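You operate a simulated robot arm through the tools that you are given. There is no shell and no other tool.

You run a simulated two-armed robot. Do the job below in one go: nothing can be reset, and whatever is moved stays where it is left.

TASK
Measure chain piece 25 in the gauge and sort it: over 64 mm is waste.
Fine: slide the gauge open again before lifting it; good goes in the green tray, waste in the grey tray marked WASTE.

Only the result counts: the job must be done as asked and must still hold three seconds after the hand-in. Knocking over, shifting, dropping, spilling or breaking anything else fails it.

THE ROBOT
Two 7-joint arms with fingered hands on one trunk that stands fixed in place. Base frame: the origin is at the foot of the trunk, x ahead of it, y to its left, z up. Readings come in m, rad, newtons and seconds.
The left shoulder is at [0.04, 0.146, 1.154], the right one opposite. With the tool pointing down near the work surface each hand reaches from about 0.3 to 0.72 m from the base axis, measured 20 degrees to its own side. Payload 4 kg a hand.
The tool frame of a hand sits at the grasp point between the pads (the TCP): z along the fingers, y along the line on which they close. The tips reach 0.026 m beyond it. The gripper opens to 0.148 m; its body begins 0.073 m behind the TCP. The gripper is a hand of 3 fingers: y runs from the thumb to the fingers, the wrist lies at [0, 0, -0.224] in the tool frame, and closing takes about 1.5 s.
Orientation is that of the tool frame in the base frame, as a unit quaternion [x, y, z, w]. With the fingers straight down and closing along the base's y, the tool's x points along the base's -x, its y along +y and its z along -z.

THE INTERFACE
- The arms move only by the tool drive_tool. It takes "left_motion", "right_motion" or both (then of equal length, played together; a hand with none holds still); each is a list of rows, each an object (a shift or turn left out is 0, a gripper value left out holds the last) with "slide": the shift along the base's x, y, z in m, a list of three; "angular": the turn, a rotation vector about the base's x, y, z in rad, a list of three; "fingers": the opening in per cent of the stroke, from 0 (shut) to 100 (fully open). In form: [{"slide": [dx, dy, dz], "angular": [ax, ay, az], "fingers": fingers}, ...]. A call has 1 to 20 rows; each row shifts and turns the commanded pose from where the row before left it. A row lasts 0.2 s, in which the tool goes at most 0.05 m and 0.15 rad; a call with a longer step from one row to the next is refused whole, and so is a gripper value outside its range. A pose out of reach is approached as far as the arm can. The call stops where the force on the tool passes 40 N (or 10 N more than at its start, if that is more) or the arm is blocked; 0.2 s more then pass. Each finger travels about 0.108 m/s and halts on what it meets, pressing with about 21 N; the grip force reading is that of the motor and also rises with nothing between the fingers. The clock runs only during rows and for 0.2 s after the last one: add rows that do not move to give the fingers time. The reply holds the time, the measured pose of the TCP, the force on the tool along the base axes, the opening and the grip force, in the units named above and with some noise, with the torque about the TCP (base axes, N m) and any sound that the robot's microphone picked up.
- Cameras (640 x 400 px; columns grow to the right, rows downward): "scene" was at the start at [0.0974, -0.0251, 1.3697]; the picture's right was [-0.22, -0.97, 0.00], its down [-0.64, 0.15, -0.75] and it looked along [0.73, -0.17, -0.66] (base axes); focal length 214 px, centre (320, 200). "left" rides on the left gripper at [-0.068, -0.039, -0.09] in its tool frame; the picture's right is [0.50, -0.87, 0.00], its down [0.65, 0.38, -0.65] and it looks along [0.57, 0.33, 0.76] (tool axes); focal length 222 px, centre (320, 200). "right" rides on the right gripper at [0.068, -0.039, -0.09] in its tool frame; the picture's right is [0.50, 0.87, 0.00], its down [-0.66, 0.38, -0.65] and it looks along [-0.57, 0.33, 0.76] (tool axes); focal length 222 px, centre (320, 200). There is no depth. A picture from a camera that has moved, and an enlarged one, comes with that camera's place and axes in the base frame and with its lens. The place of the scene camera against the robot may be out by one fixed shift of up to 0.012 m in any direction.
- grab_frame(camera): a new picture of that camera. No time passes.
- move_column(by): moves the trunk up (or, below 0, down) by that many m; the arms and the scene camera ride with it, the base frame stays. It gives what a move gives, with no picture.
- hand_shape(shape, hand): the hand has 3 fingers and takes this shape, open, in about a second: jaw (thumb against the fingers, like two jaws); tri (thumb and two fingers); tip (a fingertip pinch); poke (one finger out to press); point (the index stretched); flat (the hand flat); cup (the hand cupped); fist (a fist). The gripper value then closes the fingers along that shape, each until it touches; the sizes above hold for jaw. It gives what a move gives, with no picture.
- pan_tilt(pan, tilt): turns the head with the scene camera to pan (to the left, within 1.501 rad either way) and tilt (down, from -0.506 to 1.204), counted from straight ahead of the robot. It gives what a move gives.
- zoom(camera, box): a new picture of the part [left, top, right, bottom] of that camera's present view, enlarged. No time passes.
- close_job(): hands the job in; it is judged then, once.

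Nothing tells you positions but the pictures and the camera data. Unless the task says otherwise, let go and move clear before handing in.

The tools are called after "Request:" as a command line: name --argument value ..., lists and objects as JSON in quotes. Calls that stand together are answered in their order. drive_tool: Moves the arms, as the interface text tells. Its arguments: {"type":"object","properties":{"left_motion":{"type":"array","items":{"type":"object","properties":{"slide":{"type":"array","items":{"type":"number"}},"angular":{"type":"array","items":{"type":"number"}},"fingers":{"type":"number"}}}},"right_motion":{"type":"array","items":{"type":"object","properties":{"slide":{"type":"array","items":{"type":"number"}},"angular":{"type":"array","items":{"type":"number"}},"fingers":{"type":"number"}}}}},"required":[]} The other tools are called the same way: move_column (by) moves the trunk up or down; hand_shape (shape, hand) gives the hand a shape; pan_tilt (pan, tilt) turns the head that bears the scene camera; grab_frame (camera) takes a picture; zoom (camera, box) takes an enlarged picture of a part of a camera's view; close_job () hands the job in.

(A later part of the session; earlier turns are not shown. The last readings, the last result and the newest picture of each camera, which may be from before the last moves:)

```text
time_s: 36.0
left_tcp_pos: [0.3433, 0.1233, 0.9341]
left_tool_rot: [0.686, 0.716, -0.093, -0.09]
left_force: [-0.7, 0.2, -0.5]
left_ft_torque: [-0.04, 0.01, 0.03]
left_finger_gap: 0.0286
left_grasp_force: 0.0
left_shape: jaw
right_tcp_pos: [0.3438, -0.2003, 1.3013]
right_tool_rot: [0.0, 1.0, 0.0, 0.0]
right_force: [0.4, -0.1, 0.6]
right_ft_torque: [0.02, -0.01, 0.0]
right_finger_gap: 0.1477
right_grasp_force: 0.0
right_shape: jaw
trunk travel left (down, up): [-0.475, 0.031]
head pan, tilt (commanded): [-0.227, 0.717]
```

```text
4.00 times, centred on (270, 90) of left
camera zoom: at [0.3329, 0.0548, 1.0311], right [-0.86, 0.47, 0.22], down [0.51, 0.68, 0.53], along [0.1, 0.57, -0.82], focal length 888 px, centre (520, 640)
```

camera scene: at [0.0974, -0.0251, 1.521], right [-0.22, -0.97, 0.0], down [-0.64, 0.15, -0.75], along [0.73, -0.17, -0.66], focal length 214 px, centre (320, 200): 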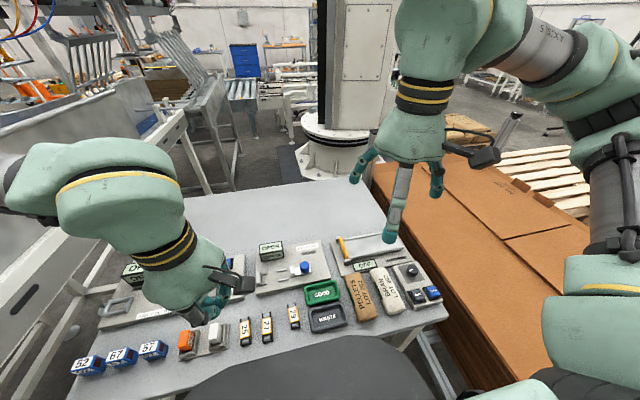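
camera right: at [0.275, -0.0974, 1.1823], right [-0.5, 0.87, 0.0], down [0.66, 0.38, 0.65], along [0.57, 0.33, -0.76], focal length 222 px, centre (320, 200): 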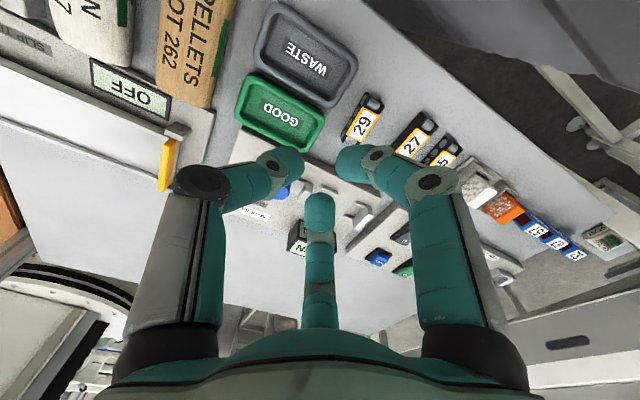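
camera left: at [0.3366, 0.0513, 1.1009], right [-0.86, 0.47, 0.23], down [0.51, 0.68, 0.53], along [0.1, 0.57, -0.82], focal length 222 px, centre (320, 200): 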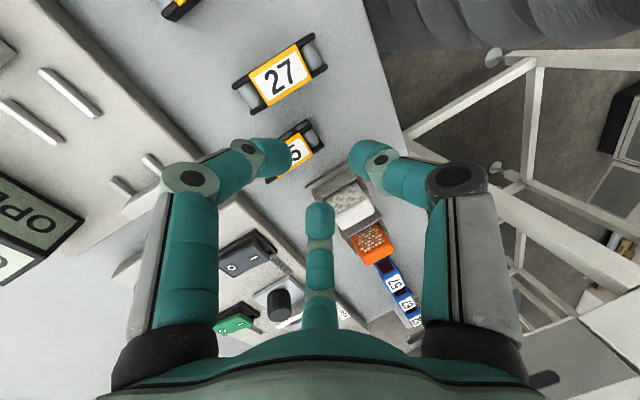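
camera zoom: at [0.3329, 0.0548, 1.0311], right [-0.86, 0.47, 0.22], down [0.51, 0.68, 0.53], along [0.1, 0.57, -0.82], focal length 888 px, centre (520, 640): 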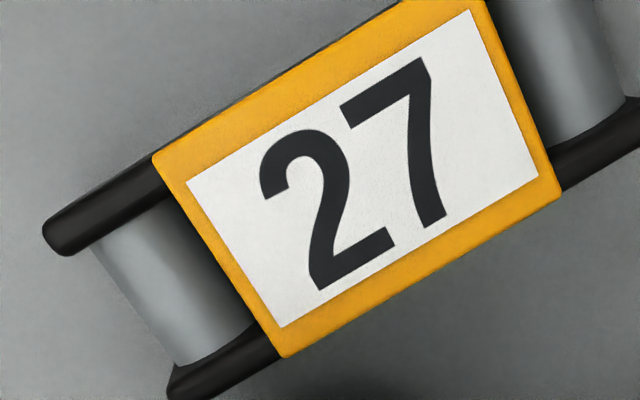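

27 was nudged only about 1 mm at one end, and closing moves the finger away from it. I'll continue closing until piece 25 is gripped.

Request:
drive_tool --left_motion '[{"fingers": 17}, {}, {"fingers": 15}, {}, {}]'

Request:
zoom --camera "left" --box '[220, 100, 380, 240]'

Request:
zoom --camera "scene" --box '[215, 285, 285, 345]'

```text
time_s: 37.1
left_tcp_pos: [0.3435, 0.123, 0.9332]
left_tool_rot: [0.686, 0.716, -0.095, -0.091]
left_force: [-0.3, -0.1, -0.3]
left_ft_torque: [0.05, -0.01, 0.03]
left_finger_gap: 0.0223
left_grasp_force: 21.4
left_shape: jaw
right_tcp_pos: [0.3438, -0.2001, 1.3008]
right_tool_rot: [-0.001, 1.0, 0.0, 0.001]
right_force: [-0.3, 1.0, -0.3]
right_ft_torque: [-0.01, 0.05, -0.01]
right_finger_gap: 0.148
right_grasp_force: 0.0
right_shape: jaw
trunk travel left (down, up): [-0.475, 0.031]
head pan, tilt (commanded): [-0.227, 0.717]
```

```text
2.86 times, centred on (300, 170) of left
camera zoom: at [0.3327, 0.0548, 1.0311], right [-0.86, 0.47, 0.22], down [0.51, 0.68, 0.53], along [0.1, 0.57, -0.82], focal length 635 px, centre (377, 286)
```

zoom: 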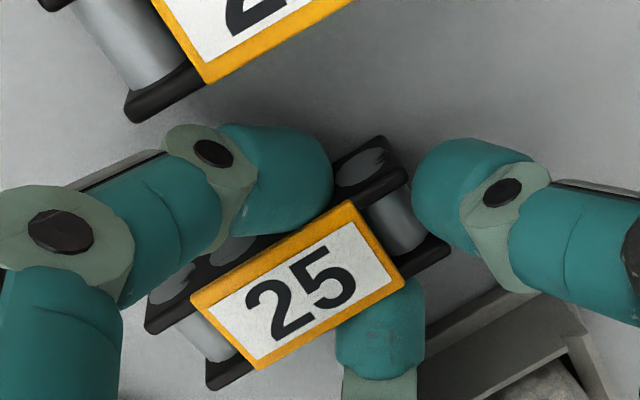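

```text
6.67 times, centred on (250, 315) of scene
camera zoom: at [0.0973, -0.0252, 1.5208], right [-0.22, -0.97, 0.0], down [-0.64, 0.15, -0.75], along [0.73, -0.17, -0.66], focal length 1430 px, centre (787, -567)
```

zoom: 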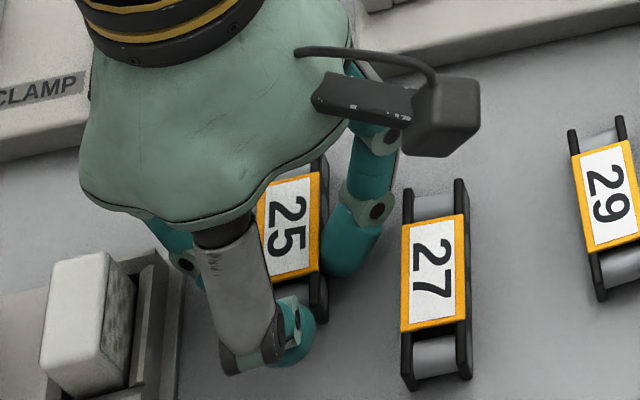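

The grip force is 21 N, so something is held. I'll lift it a little to test.

Request:
drive_tool --left_motion '[{"slide": [0, 0, 0.005]}, {"slide": [0, 0, 0.01]}, {"slide": [0, 0, 0.015]}, {}]'

Request:
zoom --camera "left" --box '[220, 100, 380, 240]'

Request:
zoom --camera "scene" --box '[215, 285, 285, 345]'

```text
time_s: 38.1
left_tcp_pos: [0.343, 0.1231, 0.9634]
left_tool_rot: [0.686, 0.715, -0.095, -0.091]
left_force: [-0.8, -0.6, -1.3]
left_ft_torque: [0.0, -0.01, -0.02]
left_finger_gap: 0.0222
left_grasp_force: 21.0
left_shape: jaw
right_tcp_pos: [0.3433, -0.2003, 1.2996]
right_tool_rot: [0.0, 1.0, 0.0, 0.0]
right_force: [0.1, -0.1, 0.6]
right_ft_torque: [0.01, -0.03, -0.01]
right_finger_gap: 0.148
right_grasp_force: 0.1
right_shape: jaw
trunk travel left (down, up): [-0.475, 0.031]
head pan, tilt (commanded): [-0.227, 0.717]
```

```text
2.86 times, centred on (300, 170) of left
camera zoom: at [0.3332, 0.0556, 1.06], right [-0.86, 0.46, 0.23], down [0.51, 0.68, 0.53], along [0.1, 0.57, -0.82], focal length 635 px, centre (377, 286)
```

zoom: 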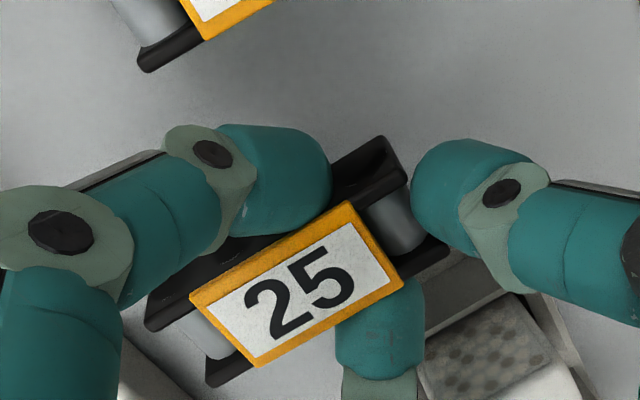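

```text
6.67 times, centred on (250, 315) of scene
camera zoom: at [0.0976, -0.0251, 1.5208], right [-0.22, -0.97, 0.0], down [-0.64, 0.15, -0.75], along [0.73, -0.17, -0.66], focal length 1430 px, centre (787, -567)
```

zoom: 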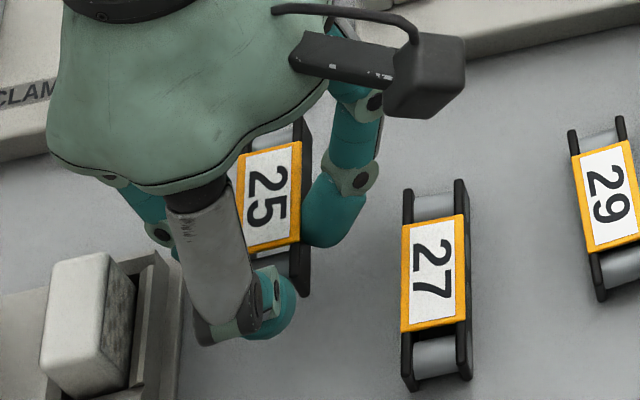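

Piece 25 is held rigidly and level, gripped about 11 mm off-centre toward the thumb. I'll lift it clear, swing it over the gauge and yaw +90° so its axis lies along the channel.

Request:
drive_tool --left_motion '[{"slide": [0, 0, 0.03]}, {"slide": [0, 0, 0.03]}, {"slide": [0.01, -0.008, 0.03], "angular": [0, 0, 0.1428]}, {"slide": [0.01, -0.008, 0], "angular": [0, 0, 0.1428]}, {"slide": [0.01, -0.008, 0], "angular": [0, 0, 0.1428]}, {"slide": [0.01, -0.008, 0], "angular": [0, 0, 0.1428]}, {"slide": [0.01, -0.008, 0], "angular": [0, 0, 0.1428]}, {"slide": [0.01, -0.008, 0], "angular": [0, 0, 0.1428]}, {"slide": [0.01, -0.008, 0], "angular": [0, 0, 0.1428]}, {"slide": [0.012, -0.009, 0], "angular": [0, 0, 0.1428]}, {"slide": [0.012, -0.009, 0], "angular": [0, 0, 0.1428]}, {"slide": [0.012, -0.009, 0], "angular": [0, 0, 0.1428]}, {"slide": [0.011, -0.009, 0], "angular": [0, 0, 0.1428]}, {}, {}]'

Request:
grab_frame --camera "left"

Request:
grab_frame --camera "scene"

```text
time_s: 41.4
left_tcp_pos: [0.4609, 0.0294, 1.0533]
left_tool_rot: [-0.021, 0.991, -0.13, 0.003]
left_force: [0.3, 0.3, -0.2]
left_ft_torque: [-0.03, 0.02, 0.0]
left_finger_gap: 0.0219
left_grasp_force: 20.8
left_shape: jaw
right_tcp_pos: [0.343, -0.2001, 1.2998]
right_tool_rot: [-0.001, 1.0, 0.0, 0.0]
right_force: [-0.7, 0.6, 1.1]
right_ft_torque: [-0.03, -0.02, 0.0]
right_finger_gap: 0.1481
right_grasp_force: 0.0
right_shape: jaw
trunk travel left (down, up): [-0.475, 0.031]
head pan, tilt (commanded): [-0.227, 0.717]
```

```text
taken
camera left: at [0.53, 0.0183, 1.15], right [-0.46, -0.86, 0.23], down [-0.68, 0.51, 0.53], along [-0.57, 0.1, -0.82], focal length 222 px, centre (320, 200)
```

left: 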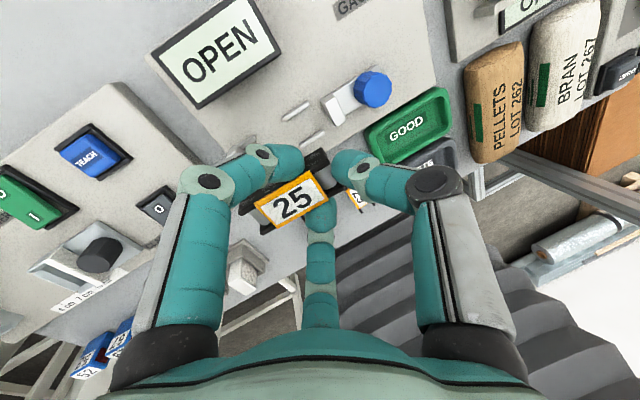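

```text
taken
camera scene: at [0.0975, -0.025, 1.5208], right [-0.22, -0.97, 0.0], down [-0.64, 0.15, -0.75], along [0.73, -0.17, -0.66], focal length 214 px, centre (320, 200)
```

scene: 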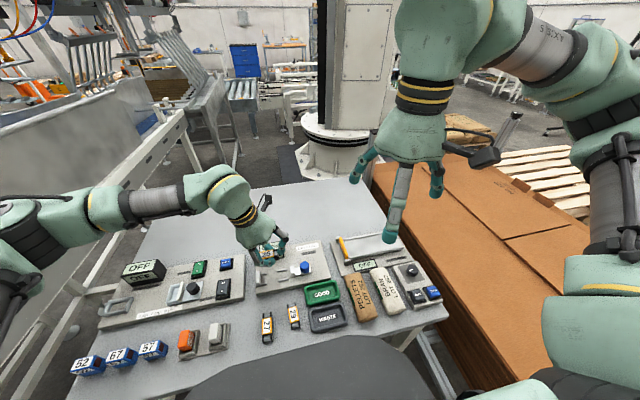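

The piece is above the gauge and still held. I'll zoom in to work out its exact angle and offset before lowering.

Request:
zoom --camera "left" --box '[230, 130, 390, 250]'

Request:
zoom --camera "scene" --box '[240, 230, 320, 290]'

```text
3.33 times, centred on (310, 190) of left
camera zoom: at [0.53, 0.0183, 1.15], right [-0.46, -0.86, 0.23], down [-0.68, 0.51, 0.53], along [-0.57, 0.1, -0.82], focal length 740 px, centre (353, 233)
```

zoom: 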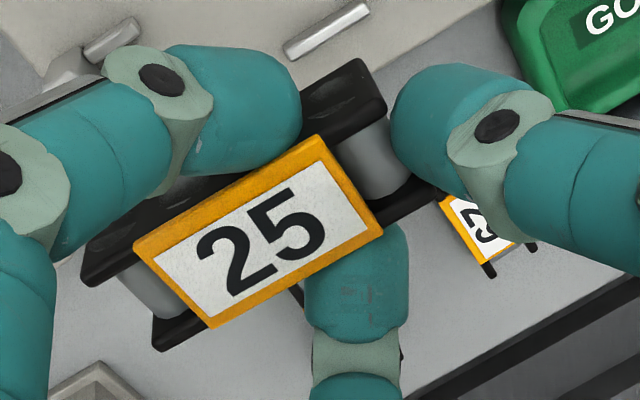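

```text
6.67 times, centred on (280, 260) of scene
camera zoom: at [0.0975, -0.025, 1.5208], right [-0.22, -0.97, 0.0], down [-0.64, 0.15, -0.75], along [0.73, -0.17, -0.66], focal length 1430 px, centre (587, -200)
```

zoom: 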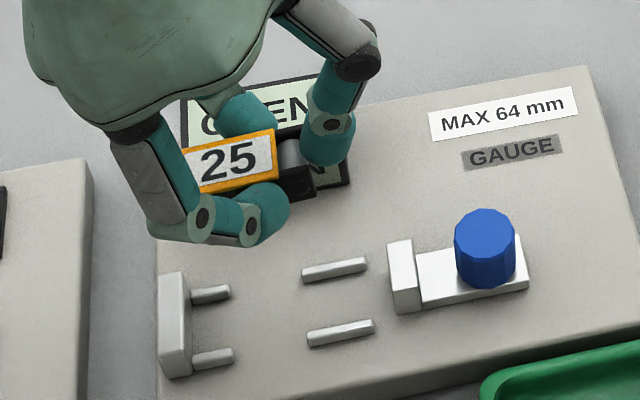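

The piece is about 1° off the channel axis, with its centre near (0.4617, 0.0455). I'll correct that and descend to just above the rails for a direct visual check.

Request:
drive_tool --left_motion '[{"slide": [-0.0015, 0.001, -0.025], "angular": [0, 0, 0.016]}, {"slide": [0, 0, -0.025]}, {"slide": [0, 0, -0.02]}, {"slide": [0, 0, -0.006]}, {}, {}]'

Request:
zoom --camera "left" --box '[220, 110, 400, 245]'

Request:
zoom --camera "scene" --box '[240, 230, 320, 290]'

```text
time_s: 42.8
left_tcp_pos: [0.4583, 0.0312, 0.9777]
left_tool_rot: [-0.029, 0.991, -0.13, 0.004]
left_force: [0.1, -0.8, -0.8]
left_ft_torque: [-0.04, -0.01, 0.01]
left_finger_gap: 0.0219
left_grasp_force: 20.8
left_shape: jaw
right_tcp_pos: [0.3442, -0.1995, 1.3001]
right_tool_rot: [0.0, 1.0, -0.001, 0.001]
right_force: [0.5, -0.6, -0.4]
right_ft_torque: [-0.03, -0.01, -0.01]
right_finger_gap: 0.148
right_grasp_force: 0.1
right_shape: jaw
trunk travel left (down, up): [-0.475, 0.031]
head pan, tilt (commanded): [-0.227, 0.717]
```

```text
2.96 times, centred on (310, 178) of left
camera zoom: at [0.5282, 0.0204, 1.0748], right [-0.45, -0.86, 0.22], down [-0.68, 0.5, 0.53], along [-0.57, 0.09, -0.82], focal length 658 px, centre (350, 267)
```

zoom: 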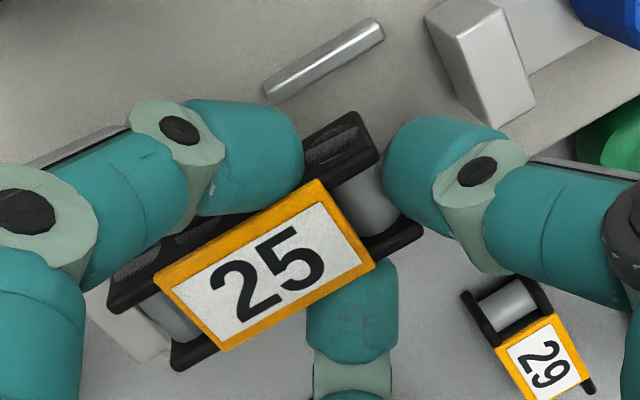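

```text
6.67 times, centred on (280, 260) of scene
camera zoom: at [0.0976, -0.0253, 1.5208], right [-0.22, -0.97, 0.0], down [-0.64, 0.15, -0.75], along [0.73, -0.17, -0.66], focal length 1430 px, centre (587, -200)
```

zoom: 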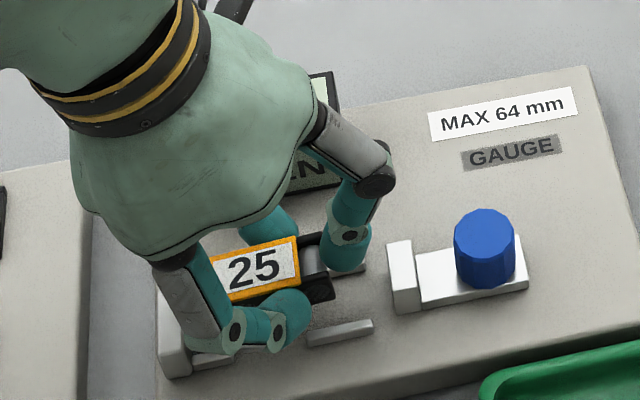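

The channel centre reads x≈0.461 in this camera frame and the piece is at about 0.4596, so I'll shift +1.4 mm in x and -1 mm in y. Then I'll lower it into the rails in small steps and watch the force.

Request:
drive_tool --left_motion '[{"slide": [0.0014, -0.001, -0.006]}, {"slide": [0, 0, -0.006]}, {"slide": [0, 0, -0.004]}, {}, {}]'

Request:
zoom --camera "left" --box '[220, 110, 400, 245]'

Request:
zoom --camera "scene" --box '[250, 245, 320, 290]'

```text
time_s: 44.0
left_tcp_pos: [0.4604, 0.028, 0.9604]
left_tool_rot: [-0.028, 0.991, -0.131, 0.003]
left_force: [-0.2, -0.2, -1.4]
left_ft_torque: [-0.02, 0.03, -0.01]
left_finger_gap: 0.0221
left_grasp_force: 21.1
left_shape: jaw
right_tcp_pos: [0.3431, -0.1995, 1.3005]
right_tool_rot: [0.0, 1.0, 0.0, 0.0]
right_force: [0.6, -0.7, 0.1]
right_ft_torque: [0.01, -0.01, -0.02]
right_finger_gap: 0.148
right_grasp_force: 0.0
right_shape: jaw
trunk travel left (down, up): [-0.475, 0.031]
head pan, tilt (commanded): [-0.227, 0.717]
```

```text
2.96 times, centred on (310, 178) of left
camera zoom: at [0.5296, 0.0185, 1.0585], right [-0.45, -0.86, 0.22], down [-0.68, 0.5, 0.53], along [-0.57, 0.09, -0.82], focal length 658 px, centre (350, 267)
```

zoom: 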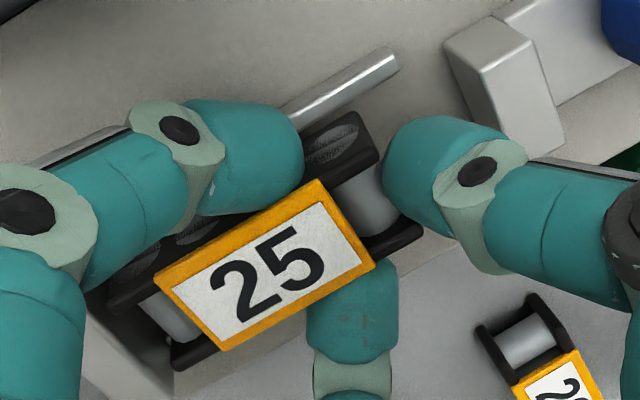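

```text
8.89 times, centred on (285, 268) of scene
camera zoom: at [0.0976, -0.0252, 1.5208], right [-0.22, -0.97, 0.0], down [-0.64, 0.15, -0.75], along [0.73, -0.17, -0.66], focal length 1906 px, centre (631, -400)
```

zoom: 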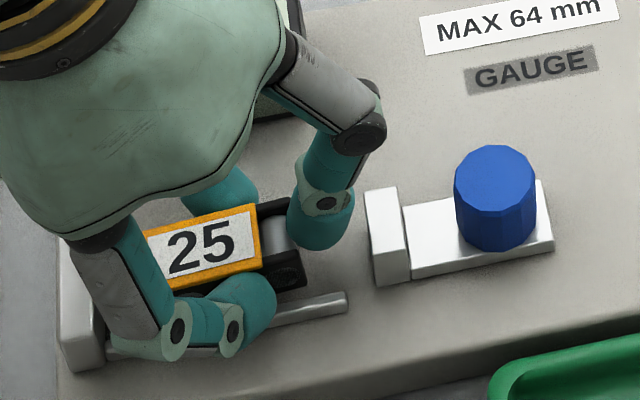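

The piece bottom is level with the rail tops and nearly centred. I'll add a 0.7 mm x correction and lower another 3 mm.

Request:
drive_tool --left_motion '[{"slide": [0.0007, 0, -0.001]}, {"slide": [0, 0, -0.001]}, {"slide": [0, 0, -0.001]}, {}]'

Request:
zoom --camera "scene" --box '[250, 250, 300, 285]'

```text
time_s: 45.0
left_tcp_pos: [0.4605, 0.0291, 0.9583]
left_tool_rot: [-0.029, 0.991, -0.131, 0.004]
left_force: [-0.4, 1.1, -1.4]
left_ft_torque: [-0.03, 0.02, 0.01]
left_finger_gap: 0.0221
left_grasp_force: 21.1
left_shape: jaw
right_tcp_pos: [0.3426, -0.1991, 1.3006]
right_tool_rot: [0.0, 1.0, 0.001, 0.0]
right_force: [-0.7, 0.0, -0.4]
right_ft_torque: [0.04, -0.02, 0.04]
right_finger_gap: 0.1478
right_grasp_force: 0.1
right_shape: jaw
trunk travel left (down, up): [-0.475, 0.031]
head pan, tilt (commanded): [-0.227, 0.717]
```

```text
11.43 times, centred on (275, 268) of scene
camera zoom: at [0.0973, -0.0251, 1.5208], right [-0.22, -0.97, 0.0], down [-0.64, 0.15, -0.75], along [0.73, -0.17, -0.66], focal length 2451 px, centre (834, -571)
```

zoom: 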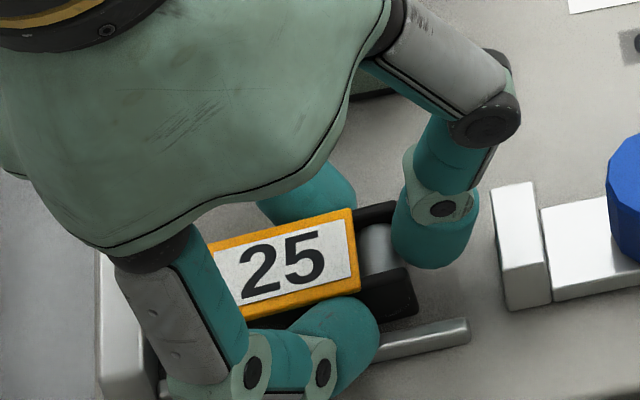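

No contact so far, so I'll continue down in 1 mm steps.

Request:
drive_tool --left_motion '[{"slide": [0, 0, -0.001]}, {"slide": [0, 0, -0.001]}, {"slide": [0, 0, -0.001]}, {}]'

Request:
zoom --camera "scene" --box '[250, 250, 300, 285]'

Request:
zoom --camera "left" --box '[220, 110, 400, 245]'

```text
time_s: 46.0
left_tcp_pos: [0.4609, 0.0298, 0.9571]
left_tool_rot: [-0.028, 0.991, -0.131, 0.003]
left_force: [-2.8, -0.6, 4.7]
left_ft_torque: [0.01, 0.1, -0.06]
left_finger_gap: 0.022
left_grasp_force: 21.0
left_shape: jaw
right_tcp_pos: [0.3419, -0.1997, 1.3016]
right_tool_rot: [-0.001, 1.0, 0.0, -0.001]
right_force: [-0.1, -0.4, 0.2]
right_ft_torque: [0.02, -0.01, -0.01]
right_finger_gap: 0.1479
right_grasp_force: 0.0
right_shape: jaw
trunk travel left (down, up): [-0.475, 0.031]
head pan, tilt (commanded): [-0.227, 0.717]
```

```text
11.43 times, centred on (275, 268) of scene
camera zoom: at [0.0965, -0.0254, 1.5209], right [-0.22, -0.97, 0.0], down [-0.64, 0.15, -0.75], along [0.73, -0.17, -0.66], focal length 2451 px, centre (834, -571)
```

zoom: 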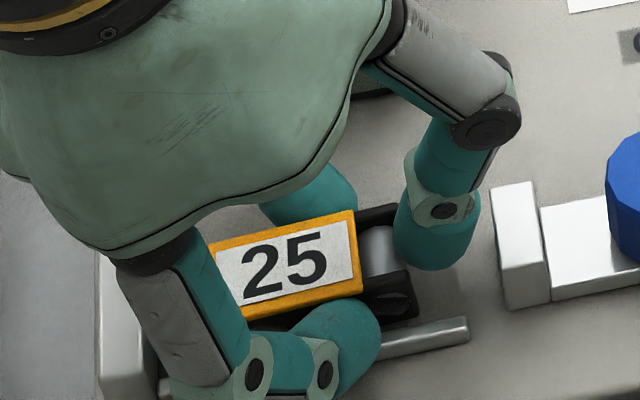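

```text
2.96 times, centred on (310, 178) of left
camera zoom: at [0.5301, 0.0185, 1.0539], right [-0.45, -0.86, 0.22], down [-0.68, 0.5, 0.53], along [-0.57, 0.09, -0.82], focal length 658 px, centre (350, 267)
```

zoom: 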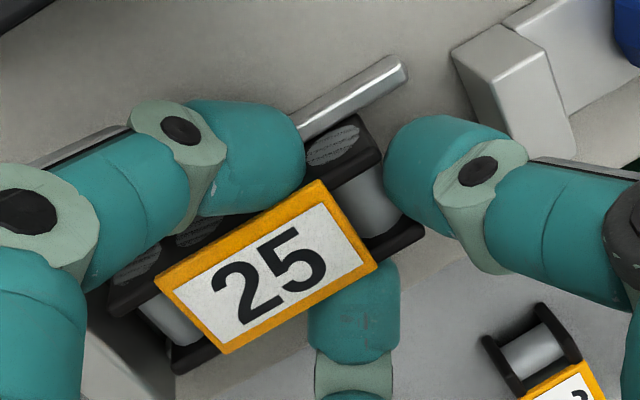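

I feel about 5 N upward and 3 N toward -x, so the +x edge is riding on rail B. I'll lift 1 mm, shift -1 mm in x and try again.

Request:
drive_tool --left_motion '[{"slide": [0, 0, 0.0015]}, {"slide": [-0.001, 0, 0]}, {"slide": [0, 0, -0.001]}, {"slide": [0, 0, -0.001]}, {}]'

Request:
zoom --camera "scene" --box '[250, 250, 300, 285]'

```text
time_s: 47.1
left_tcp_pos: [0.461, 0.0299, 0.9557]
left_tool_rot: [-0.028, 0.991, -0.132, 0.004]
left_force: [-0.5, 1.7, 7.0]
left_ft_torque: [0.08, 0.07, -0.01]
left_finger_gap: 0.0224
left_grasp_force: 20.8
left_shape: jaw
right_tcp_pos: [0.3416, -0.1994, 1.3004]
right_tool_rot: [-0.001, 1.0, 0.0, 0.0]
right_force: [0.2, 0.0, 0.4]
right_ft_torque: [-0.01, 0.0, -0.01]
right_finger_gap: 0.1478
right_grasp_force: 0.1
right_shape: jaw
trunk travel left (down, up): [-0.475, 0.031]
head pan, tilt (commanded): [-0.227, 0.717]
```

```text
11.43 times, centred on (275, 268) of scene
camera zoom: at [0.0967, -0.025, 1.5209], right [-0.22, -0.97, 0.0], down [-0.64, 0.15, -0.75], along [0.73, -0.17, -0.66], focal length 2451 px, centre (834, -571)
```

zoom: 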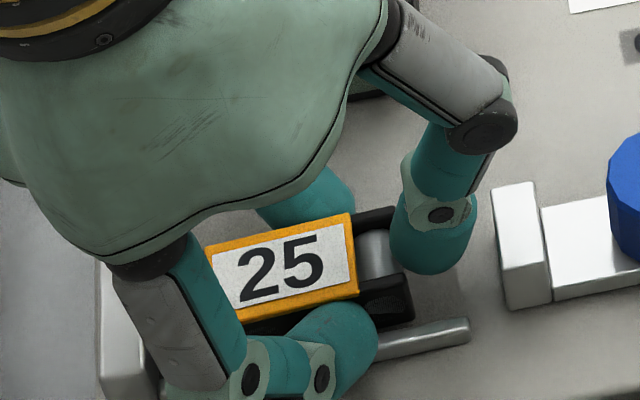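

The sideways push is gone, leaving about 7 N upward, most likely the fingertips on the rail ends. I'll check closely that the piece is actually down between the rails.

Request:
zoom --camera "scene" --box '[266, 260, 296, 282]'

Request:
zoom --camera "left" --box '[280, 120, 340, 160]'

Request:
zoom --camera "left" --box '[240, 170, 300, 225]'

```text
16.00 times, centred on (281, 271) of scene
camera zoom: at [0.0967, -0.025, 1.5209], right [-0.22, -0.97, 0.0], down [-0.64, 0.15, -0.75], along [0.73, -0.17, -0.66], focal length 3432 px, centre (944, -936)
```

zoom: 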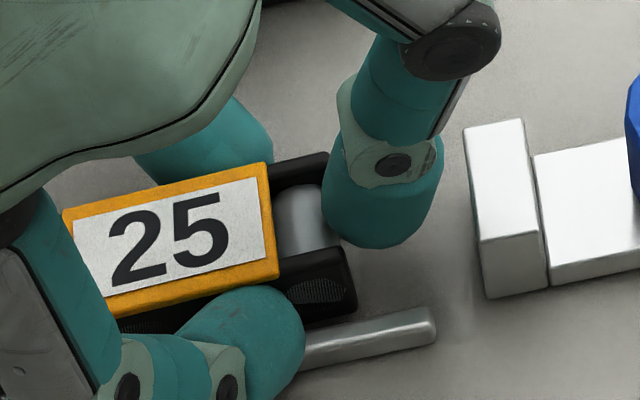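

```text
10.00 times, centred on (310, 140) of left
camera zoom: at [0.5295, 0.0199, 1.0534], right [-0.45, -0.86, 0.22], down [-0.69, 0.5, 0.53], along [-0.57, 0.09, -0.82], focal length 2221 px, centre (420, 800)
```

zoom: 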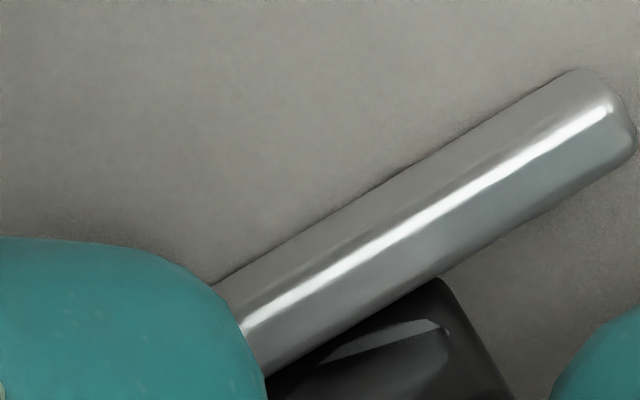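

```text
7.27 times, centred on (270, 198) of left
camera zoom: at [0.5295, 0.0199, 1.0534], right [-0.45, -0.86, 0.22], down [-0.69, 0.5, 0.53], along [-0.57, 0.09, -0.82], focal length 1615 px, centre (684, 218)
```

zoom: 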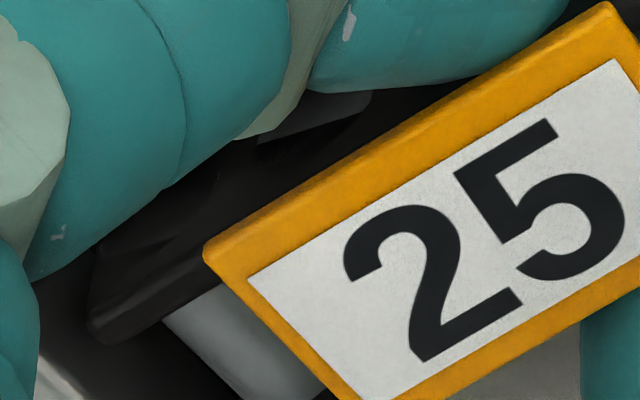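

Comparing the two views, the piece bottom is only level with the rail tops: its +x edge sits right on rail B's inner edge, with about 4 mm of gap on the rail A side. I'll lift 3 mm and re-centre toward -x.

Request:
drive_tool --left_motion '[{"slide": [0, 0, 0.002]}, {"slide": [0, 0, 0.002]}, {}, {}]'

Request:
zoom --camera "scene" --box '[266, 260, 296, 282]'

Request:
zoom --camera "left" --box '[270, 110, 350, 170]'

```text
time_s: 48.1
left_tcp_pos: [0.4612, 0.0301, 0.9584]
left_tool_rot: [-0.029, 0.991, -0.13, 0.003]
left_force: [-1.0, 0.0, -0.9]
left_ft_torque: [0.0, -0.02, -0.01]
left_finger_gap: 0.022
left_grasp_force: 21.2
left_shape: jaw
right_tcp_pos: [0.3427, -0.2005, 1.3003]
right_tool_rot: [0.0, 1.0, 0.0, 0.0]
right_force: [0.8, -0.3, 0.9]
right_ft_torque: [0.0, -0.04, -0.01]
right_finger_gap: 0.1477
right_grasp_force: 0.0
right_shape: jaw
trunk travel left (down, up): [-0.475, 0.031]
head pan, tilt (commanded): [-0.227, 0.717]
```

```text
16.00 times, centred on (281, 271) of scene
camera zoom: at [0.0975, -0.0252, 1.5208], right [-0.22, -0.97, 0.0], down [-0.64, 0.15, -0.75], along [0.73, -0.17, -0.66], focal length 3432 px, centre (944, -936)
```

zoom: 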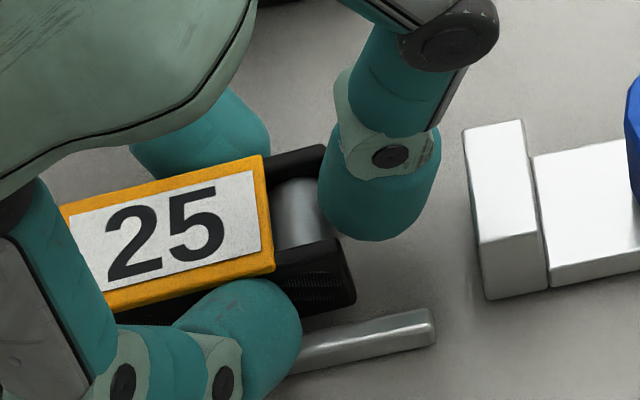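

```text
6.67 times, centred on (310, 140) of left
camera zoom: at [0.5301, 0.0197, 1.0559], right [-0.45, -0.86, 0.22], down [-0.68, 0.5, 0.53], along [-0.57, 0.09, -0.81], focal length 1481 px, centre (387, 600)
```

zoom: 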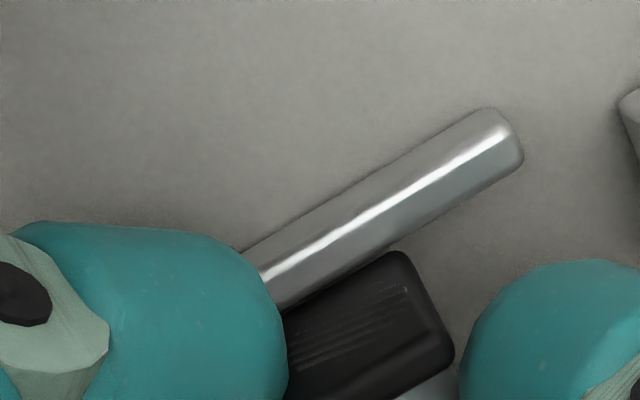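

The gaps are about 4.6 mm on the A side and 0.7 mm on the B side. Shifting -1.9 mm in x will centre it, and I'll look again.

Request:
drive_tool --left_motion '[{"slide": [-0.0019, 0, 0]}, {}, {}]'

Request:
zoom --camera "scene" --box '[266, 260, 296, 282]'

Request:
zoom --camera "left" --box '[270, 110, 350, 170]'

```text
time_s: 49.0
left_tcp_pos: [0.46, 0.029, 0.9589]
left_tool_rot: [-0.029, 0.991, -0.13, 0.003]
left_force: [-1.0, 0.1, -1.6]
left_ft_torque: [-0.01, -0.01, -0.02]
left_finger_gap: 0.0217
left_grasp_force: 21.1
left_shape: jaw
right_tcp_pos: [0.3438, -0.2002, 1.2996]
right_tool_rot: [0.0, 1.0, 0.0, 0.0]
right_force: [0.2, 0.0, -0.4]
right_ft_torque: [-0.03, -0.04, 0.03]
right_finger_gap: 0.1481
right_grasp_force: 0.1
right_shape: jaw
trunk travel left (down, up): [-0.475, 0.031]
head pan, tilt (commanded): [-0.227, 0.717]
```

```text
16.00 times, centred on (281, 271) of scene
camera zoom: at [0.0976, -0.0251, 1.5208], right [-0.22, -0.97, 0.0], down [-0.64, 0.15, -0.75], along [0.73, -0.17, -0.66], focal length 3432 px, centre (944, -936)
```

zoom: 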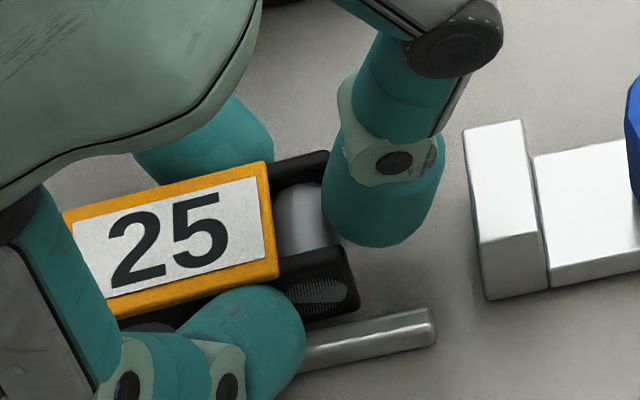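

```text
6.67 times, centred on (310, 140) of left
camera zoom: at [0.5286, 0.0192, 1.056], right [-0.45, -0.86, 0.22], down [-0.68, 0.5, 0.53], along [-0.57, 0.09, -0.82], focal length 1481 px, centre (387, 600)
```

zoom: 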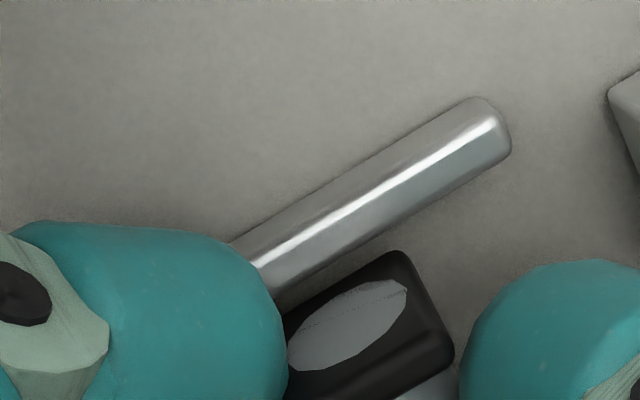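

Both sides now show clear gaps of roughly 2.6 mm and 3.8 mm. I'll trim 0.5 mm more and lower step by step.

Request:
drive_tool --left_motion '[{"slide": [-0.0005, 0, -0.001]}, {"slide": [0, 0, -0.001]}, {"slide": [0, 0, -0.001]}, {"slide": [0, 0, -0.001]}, {}]'

Request:
zoom --camera "left" --box '[270, 110, 350, 170]'

Request:
zoom --camera "scene" --box '[266, 260, 296, 282]'

```text
time_s: 50.1
left_tcp_pos: [0.4583, 0.0305, 0.9563]
left_tool_rot: [-0.028, 0.991, -0.132, 0.005]
left_force: [2.4, 1.2, 8.1]
left_ft_torque: [0.11, -0.08, 0.0]
left_finger_gap: 0.0224
left_grasp_force: 20.8
left_shape: jaw
right_tcp_pos: [0.3441, -0.2008, 1.3008]
right_tool_rot: [-0.001, 1.0, 0.0, 0.0]
right_force: [-1.1, -0.2, 0.2]
right_ft_torque: [-0.02, -0.01, -0.04]
right_finger_gap: 0.1479
right_grasp_force: 0.0
right_shape: jaw
trunk travel left (down, up): [-0.475, 0.031]
head pan, tilt (commanded): [-0.227, 0.717]
```

```text
6.67 times, centred on (310, 140) of left
camera zoom: at [0.5274, 0.0199, 1.0533], right [-0.45, -0.86, 0.22], down [-0.69, 0.5, 0.53], along [-0.57, 0.09, -0.82], focal length 1481 px, centre (387, 600)
```

zoom: 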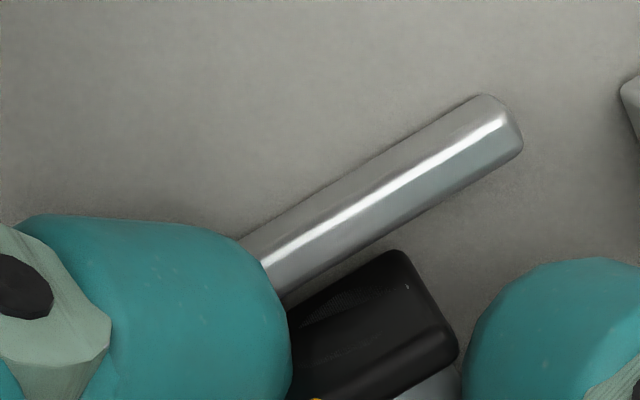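

```text
16.00 times, centred on (281, 271) of scene
camera zoom: at [0.097, -0.0251, 1.5209], right [-0.22, -0.97, 0.0], down [-0.64, 0.15, -0.75], along [0.73, -0.17, -0.66], focal length 3432 px, centre (944, -936)
```

zoom: 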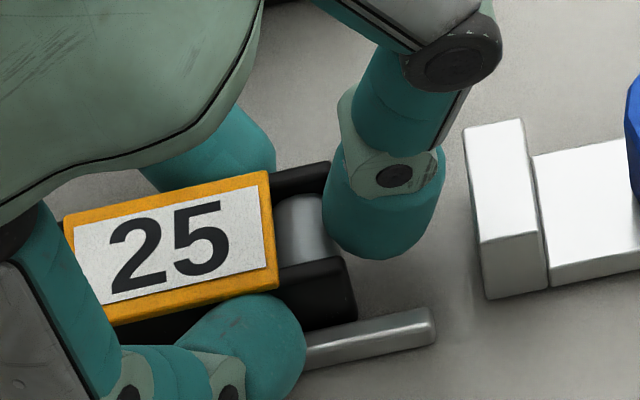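

The piece is centred now, but the 8 N contact is the fingertips landing on the rail ends, because I hold it 11 mm off-centre. Released here it would drop several millimetres, so I'll take it back to open table space, set it down and regrip at its middle, where the rail gap leaves room for fingers.

Request:
drive_tool --left_motion '[{"slide": [0, 0, 0.01]}, {"slide": [0, 0, 0.03]}, {"slide": [0, 0, 0.03]}, {"slide": [0, 0, 0.03]}, {"slide": [-0.009, 0.009, 0], "angular": [0, 0, -0.1428]}, {"slide": [-0.009, 0.009, 0], "angular": [0, 0, -0.1428]}, {"slide": [-0.009, 0.009, 0], "angular": [0, 0, -0.1428]}, {"slide": [-0.009, 0.009, 0], "angular": [0, 0, -0.1428]}, {"slide": [-0.009, 0.009, 0], "angular": [0, 0, -0.1428]}, {"slide": [-0.009, 0.009, 0], "angular": [0, 0, -0.1428]}, {"slide": [-0.009, 0.009, 0], "angular": [0, 0, -0.1428]}, {"slide": [-0.009, 0.009, 0], "angular": [0, 0, -0.1428]}, {"slide": [-0.01, 0.009, 0], "angular": [0, 0, -0.1428]}, {"slide": [-0.01, 0.009, 0], "angular": [0, 0, -0.1428]}, {"slide": [-0.01, 0.01, 0], "angular": [0, 0, -0.1428]}, {}, {}]'

Request:
grab_frame --camera "left"

```text
time_s: 53.8
left_tcp_pos: [0.3538, 0.1307, 1.0546]
left_tool_rot: [0.682, 0.72, -0.094, -0.09]
left_force: [-0.7, -0.7, -1.6]
left_ft_torque: [-0.01, 0.03, -0.01]
left_finger_gap: 0.0222
left_grasp_force: 21.4
left_shape: jaw
right_tcp_pos: [0.3443, -0.2, 1.3005]
right_tool_rot: [0.0, 1.0, 0.0, 0.0]
right_force: [0.5, 0.9, -0.8]
right_ft_torque: [0.01, 0.0, -0.01]
right_finger_gap: 0.1478
right_grasp_force: 0.0
right_shape: jaw
trunk travel left (down, up): [-0.475, 0.031]
head pan, tilt (commanded): [-0.227, 0.717]
```

```text
taken
camera left: at [0.346, 0.0619, 1.1518], right [-0.86, 0.45, 0.23], down [0.5, 0.68, 0.53], along [0.09, 0.57, -0.82], focal length 222 px, centre (320, 200)
```

left: 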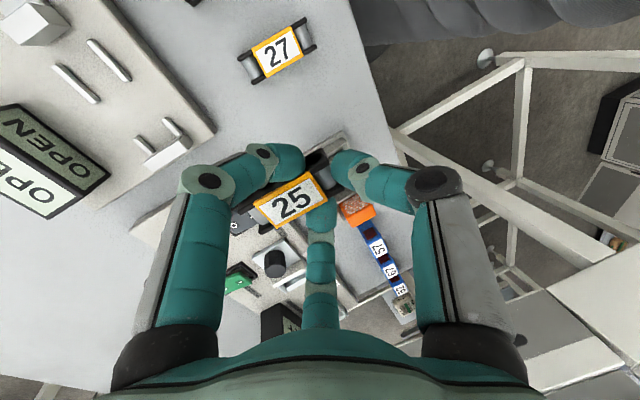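

The piece is still held above open table. I'm lowering it carefully to set it down.

Request:
drive_tool --left_motion '[{"slide": [0.002, -0.001, -0.03]}, {"slide": [0, 0, -0.03]}, {"slide": [0, 0, -0.03]}, {"slide": [0, 0, -0.015]}, {}, {}]'

Request:
zoom --camera "scene" --box '[215, 285, 285, 345]'

Request:
zoom --camera "left" --box '[220, 80, 400, 245]'

```text
time_s: 55.1
left_tcp_pos: [0.3577, 0.1289, 0.9505]
left_tool_rot: [0.681, 0.72, -0.095, -0.09]
left_force: [-0.4, 0.3, -0.3]
left_ft_torque: [0.02, 0.01, 0.0]
left_finger_gap: 0.0221
left_grasp_force: 21.2
left_shape: jaw
right_tcp_pos: [0.3427, -0.1998, 1.3002]
right_tool_rot: [0.001, 1.0, 0.0, -0.001]
right_force: [-0.8, -0.9, 0.9]
right_ft_torque: [-0.02, 0.0, 0.0]
right_finger_gap: 0.1479
right_grasp_force: 0.0
right_shape: jaw
trunk travel left (down, up): [-0.475, 0.031]
head pan, tilt (commanded): [-0.227, 0.717]
```

```text
6.67 times, centred on (250, 315) of scene
camera zoom: at [0.0974, -0.0251, 1.5208], right [-0.22, -0.97, 0.0], down [-0.64, 0.15, -0.75], along [0.73, -0.17, -0.66], focal length 1430 px, centre (787, -567)
```

zoom: 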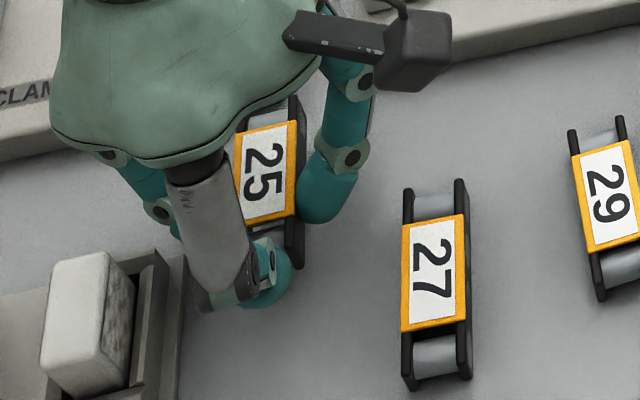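

```text
2.42 times, centred on (310, 162) of left
camera zoom: at [0.3487, 0.0608, 1.0472], right [-0.86, 0.45, 0.22], down [0.5, 0.68, 0.53], along [0.09, 0.57, -0.82], focal length 538 px, centre (344, 291)
```

zoom: 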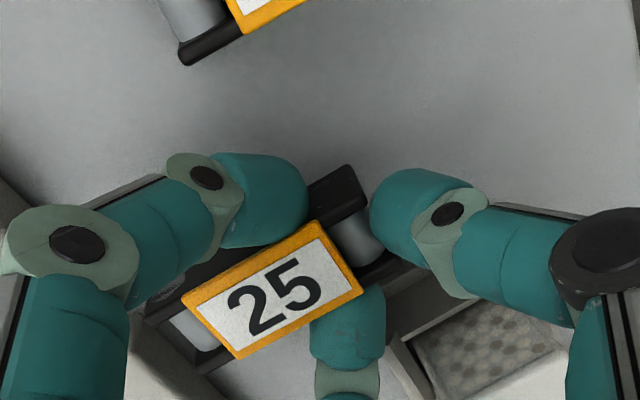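

Clear on all sides. I'll lower the last 15 mm gently until the piece touches the table.

Request:
drive_tool --left_motion '[{"slide": [0, 0, -0.006]}, {"slide": [0, 0, -0.005]}, {"slide": [0, 0, -0.002]}, {"slide": [0, 0, -0.001]}, {}, {}]'

```text
time_s: 56.5
left_tcp_pos: [0.3585, 0.1284, 0.9356]
left_tool_rot: [0.681, 0.721, -0.095, -0.089]
left_force: [-0.3, -0.6, -1.0]
left_ft_torque: [-0.01, -0.02, -0.02]
left_finger_gap: 0.022
left_grasp_force: 21.3
left_shape: jaw
right_tcp_pos: [0.343, -0.2001, 1.3004]
right_tool_rot: [0.0, 1.0, 0.001, 0.0]
right_force: [0.3, 0.4, 0.3]
right_ft_torque: [0.04, -0.03, 0.06]
right_finger_gap: 0.1481
right_grasp_force: 0.2
right_shape: jaw
trunk travel left (down, up): [-0.475, 0.031]
head pan, tilt (commanded): [-0.227, 0.717]
```

Request:
drive_tool --left_motion '[{"slide": [0, 0, -0.001]}, {"slide": [0, 0, -0.001]}, {}, {}]'

```text
time_s: 57.5
left_tcp_pos: [0.3569, 0.127, 0.9338]
left_tool_rot: [0.681, 0.721, -0.096, -0.089]
left_force: [-1.2, 0.2, 1.3]
left_ft_torque: [-0.01, -0.1, 0.03]
left_finger_gap: 0.0224
left_grasp_force: 20.6
left_shape: jaw
right_tcp_pos: [0.3435, -0.199, 1.3001]
right_tool_rot: [0.0, 1.0, 0.0, 0.0]
right_force: [-0.2, -1.1, 0.8]
right_ft_torque: [0.02, -0.01, -0.05]
right_finger_gap: 0.148
right_grasp_force: 0.1
right_shape: jaw
trunk travel left (down, up): [-0.475, 0.031]
head pan, tilt (commanded): [-0.227, 0.717]
```

The piece has just touched the table. I'll open to release it, raise the hand and check where it lies.

Request:
drive_tool --left_motion '[{"fingers": 18}, {"fingers": 21}, {"fingers": 24}, {"fingers": 26}, {}, {}, {"slide": [0, 0, 0.01]}, {"slide": [0, 0, 0.015]}, {"slide": [0, 0, 0.02]}, {}]'

Request:
zoom --camera "left" --box '[200, 60, 400, 245]'

Request:
zoom --camera "scene" --box '[215, 285, 285, 345]'

```text
time_s: 59.8
left_tcp_pos: [0.3599, 0.1296, 0.9809]
left_tool_rot: [0.681, 0.721, -0.094, -0.089]
left_force: [0.0, 0.2, -0.5]
left_ft_torque: [0.01, -0.03, 0.01]
left_finger_gap: 0.0382
left_grasp_force: 0.0
left_shape: jaw
right_tcp_pos: [0.3441, -0.2001, 1.2999]
right_tool_rot: [-0.001, 1.0, 0.001, 0.0]
right_force: [-0.5, -0.6, -0.5]
right_ft_torque: [0.0, 0.01, 0.01]
right_finger_gap: 0.148
right_grasp_force: 0.0
right_shape: jaw
trunk travel left (down, up): [-0.475, 0.031]
head pan, tilt (commanded): [-0.227, 0.717]
```

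```text
2.16 times, centred on (300, 152) of left
camera zoom: at [0.3504, 0.061, 1.0773], right [-0.86, 0.45, 0.22], down [0.5, 0.68, 0.53], along [0.09, 0.57, -0.82], focal length 480 px, centre (363, 303)
```

zoom: 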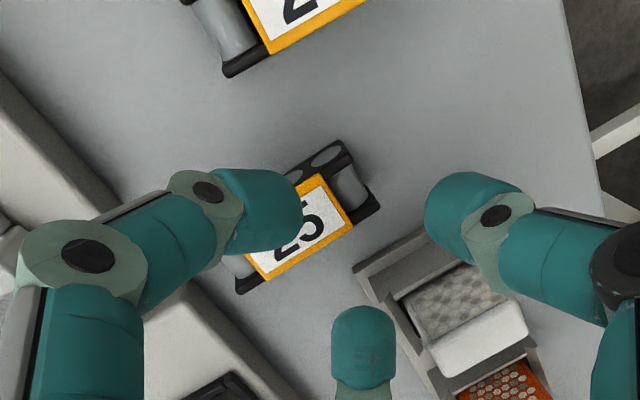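

```text
6.67 times, centred on (250, 315) of scene
camera zoom: at [0.0975, -0.0251, 1.5208], right [-0.22, -0.97, 0.0], down [-0.64, 0.15, -0.75], along [0.73, -0.17, -0.66], focal length 1430 px, centre (787, -567)
```

zoom: 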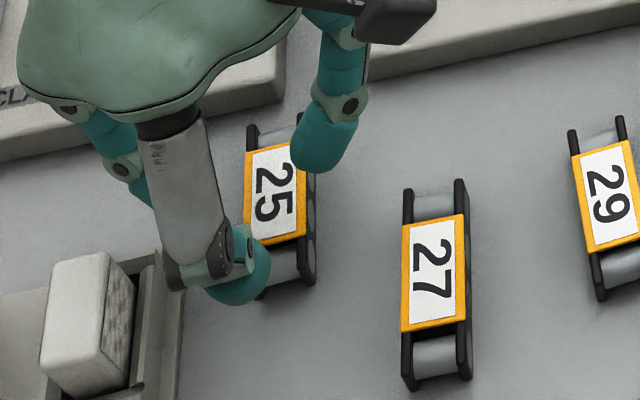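

Piece 25 is down at about (0.374, 0.128) with everything else undisturbed. I'll tilt to 25°, straighten the yaw and centre the side fingers on the middle of the piece.

Request:
drive_tool --left_motion '[{"angular": [0, 0, -0.06]}, {"angular": [0, 0.0873, 0], "slide": [0.004, -0.0007, 0]}, {"angular": [0, 0.0873, 0], "slide": [0.004, -0.0006, 0]}, {}, {}]'

Request:
zoom --camera "left" --box '[200, 60, 400, 245]'

Request:
zoom --camera "scene" --box '[215, 285, 285, 345]'

```text
time_s: 61.0
left_tcp_pos: [0.3661, 0.128, 0.9795]
left_tool_rot: [0.692, 0.689, -0.154, -0.154]
left_force: [-0.1, -0.1, 0.7]
left_ft_torque: [-0.02, 0.03, -0.01]
left_finger_gap: 0.0381
left_grasp_force: 0.0
left_shape: jaw
right_tcp_pos: [0.3434, -0.2011, 1.3007]
right_tool_rot: [0.0, 1.0, 0.0, 0.0]
right_force: [0.7, -0.4, 0.3]
right_ft_torque: [-0.01, 0.01, -0.01]
right_finger_gap: 0.1481
right_grasp_force: 0.2
right_shape: jaw
trunk travel left (down, up): [-0.475, 0.031]
head pan, tilt (commanded): [-0.227, 0.717]
```

```text
2.16 times, centred on (300, 152) of left
camera zoom: at [0.3695, 0.0608, 1.078], right [-0.78, 0.5, 0.37], down [0.62, 0.65, 0.43], along [-0.02, 0.57, -0.82], focal length 480 px, centre (363, 303)
```

zoom: 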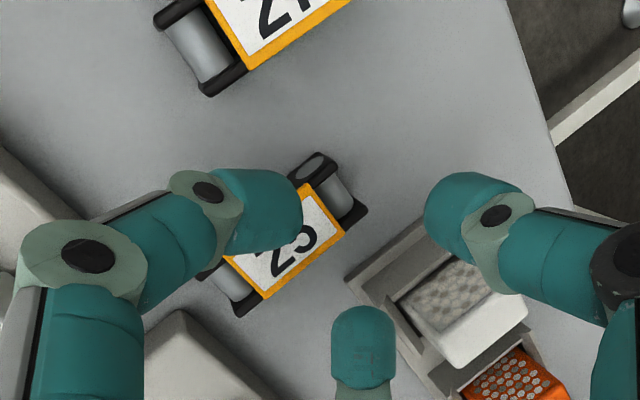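

```text
6.67 times, centred on (250, 315) of scene
camera zoom: at [0.0973, -0.0251, 1.5208], right [-0.22, -0.97, 0.0], down [-0.64, 0.15, -0.75], along [0.73, -0.17, -0.66], focal length 1430 px, centre (787, -567)
```

zoom: 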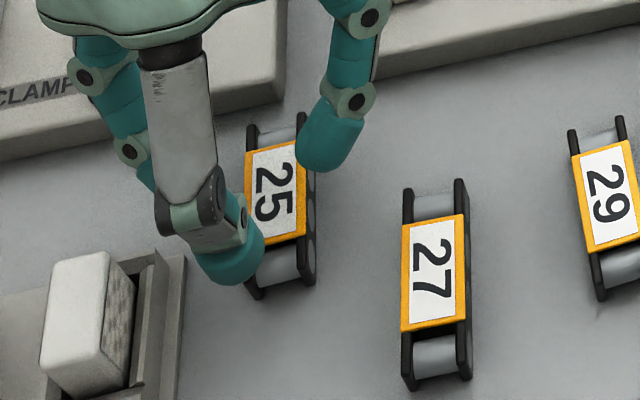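

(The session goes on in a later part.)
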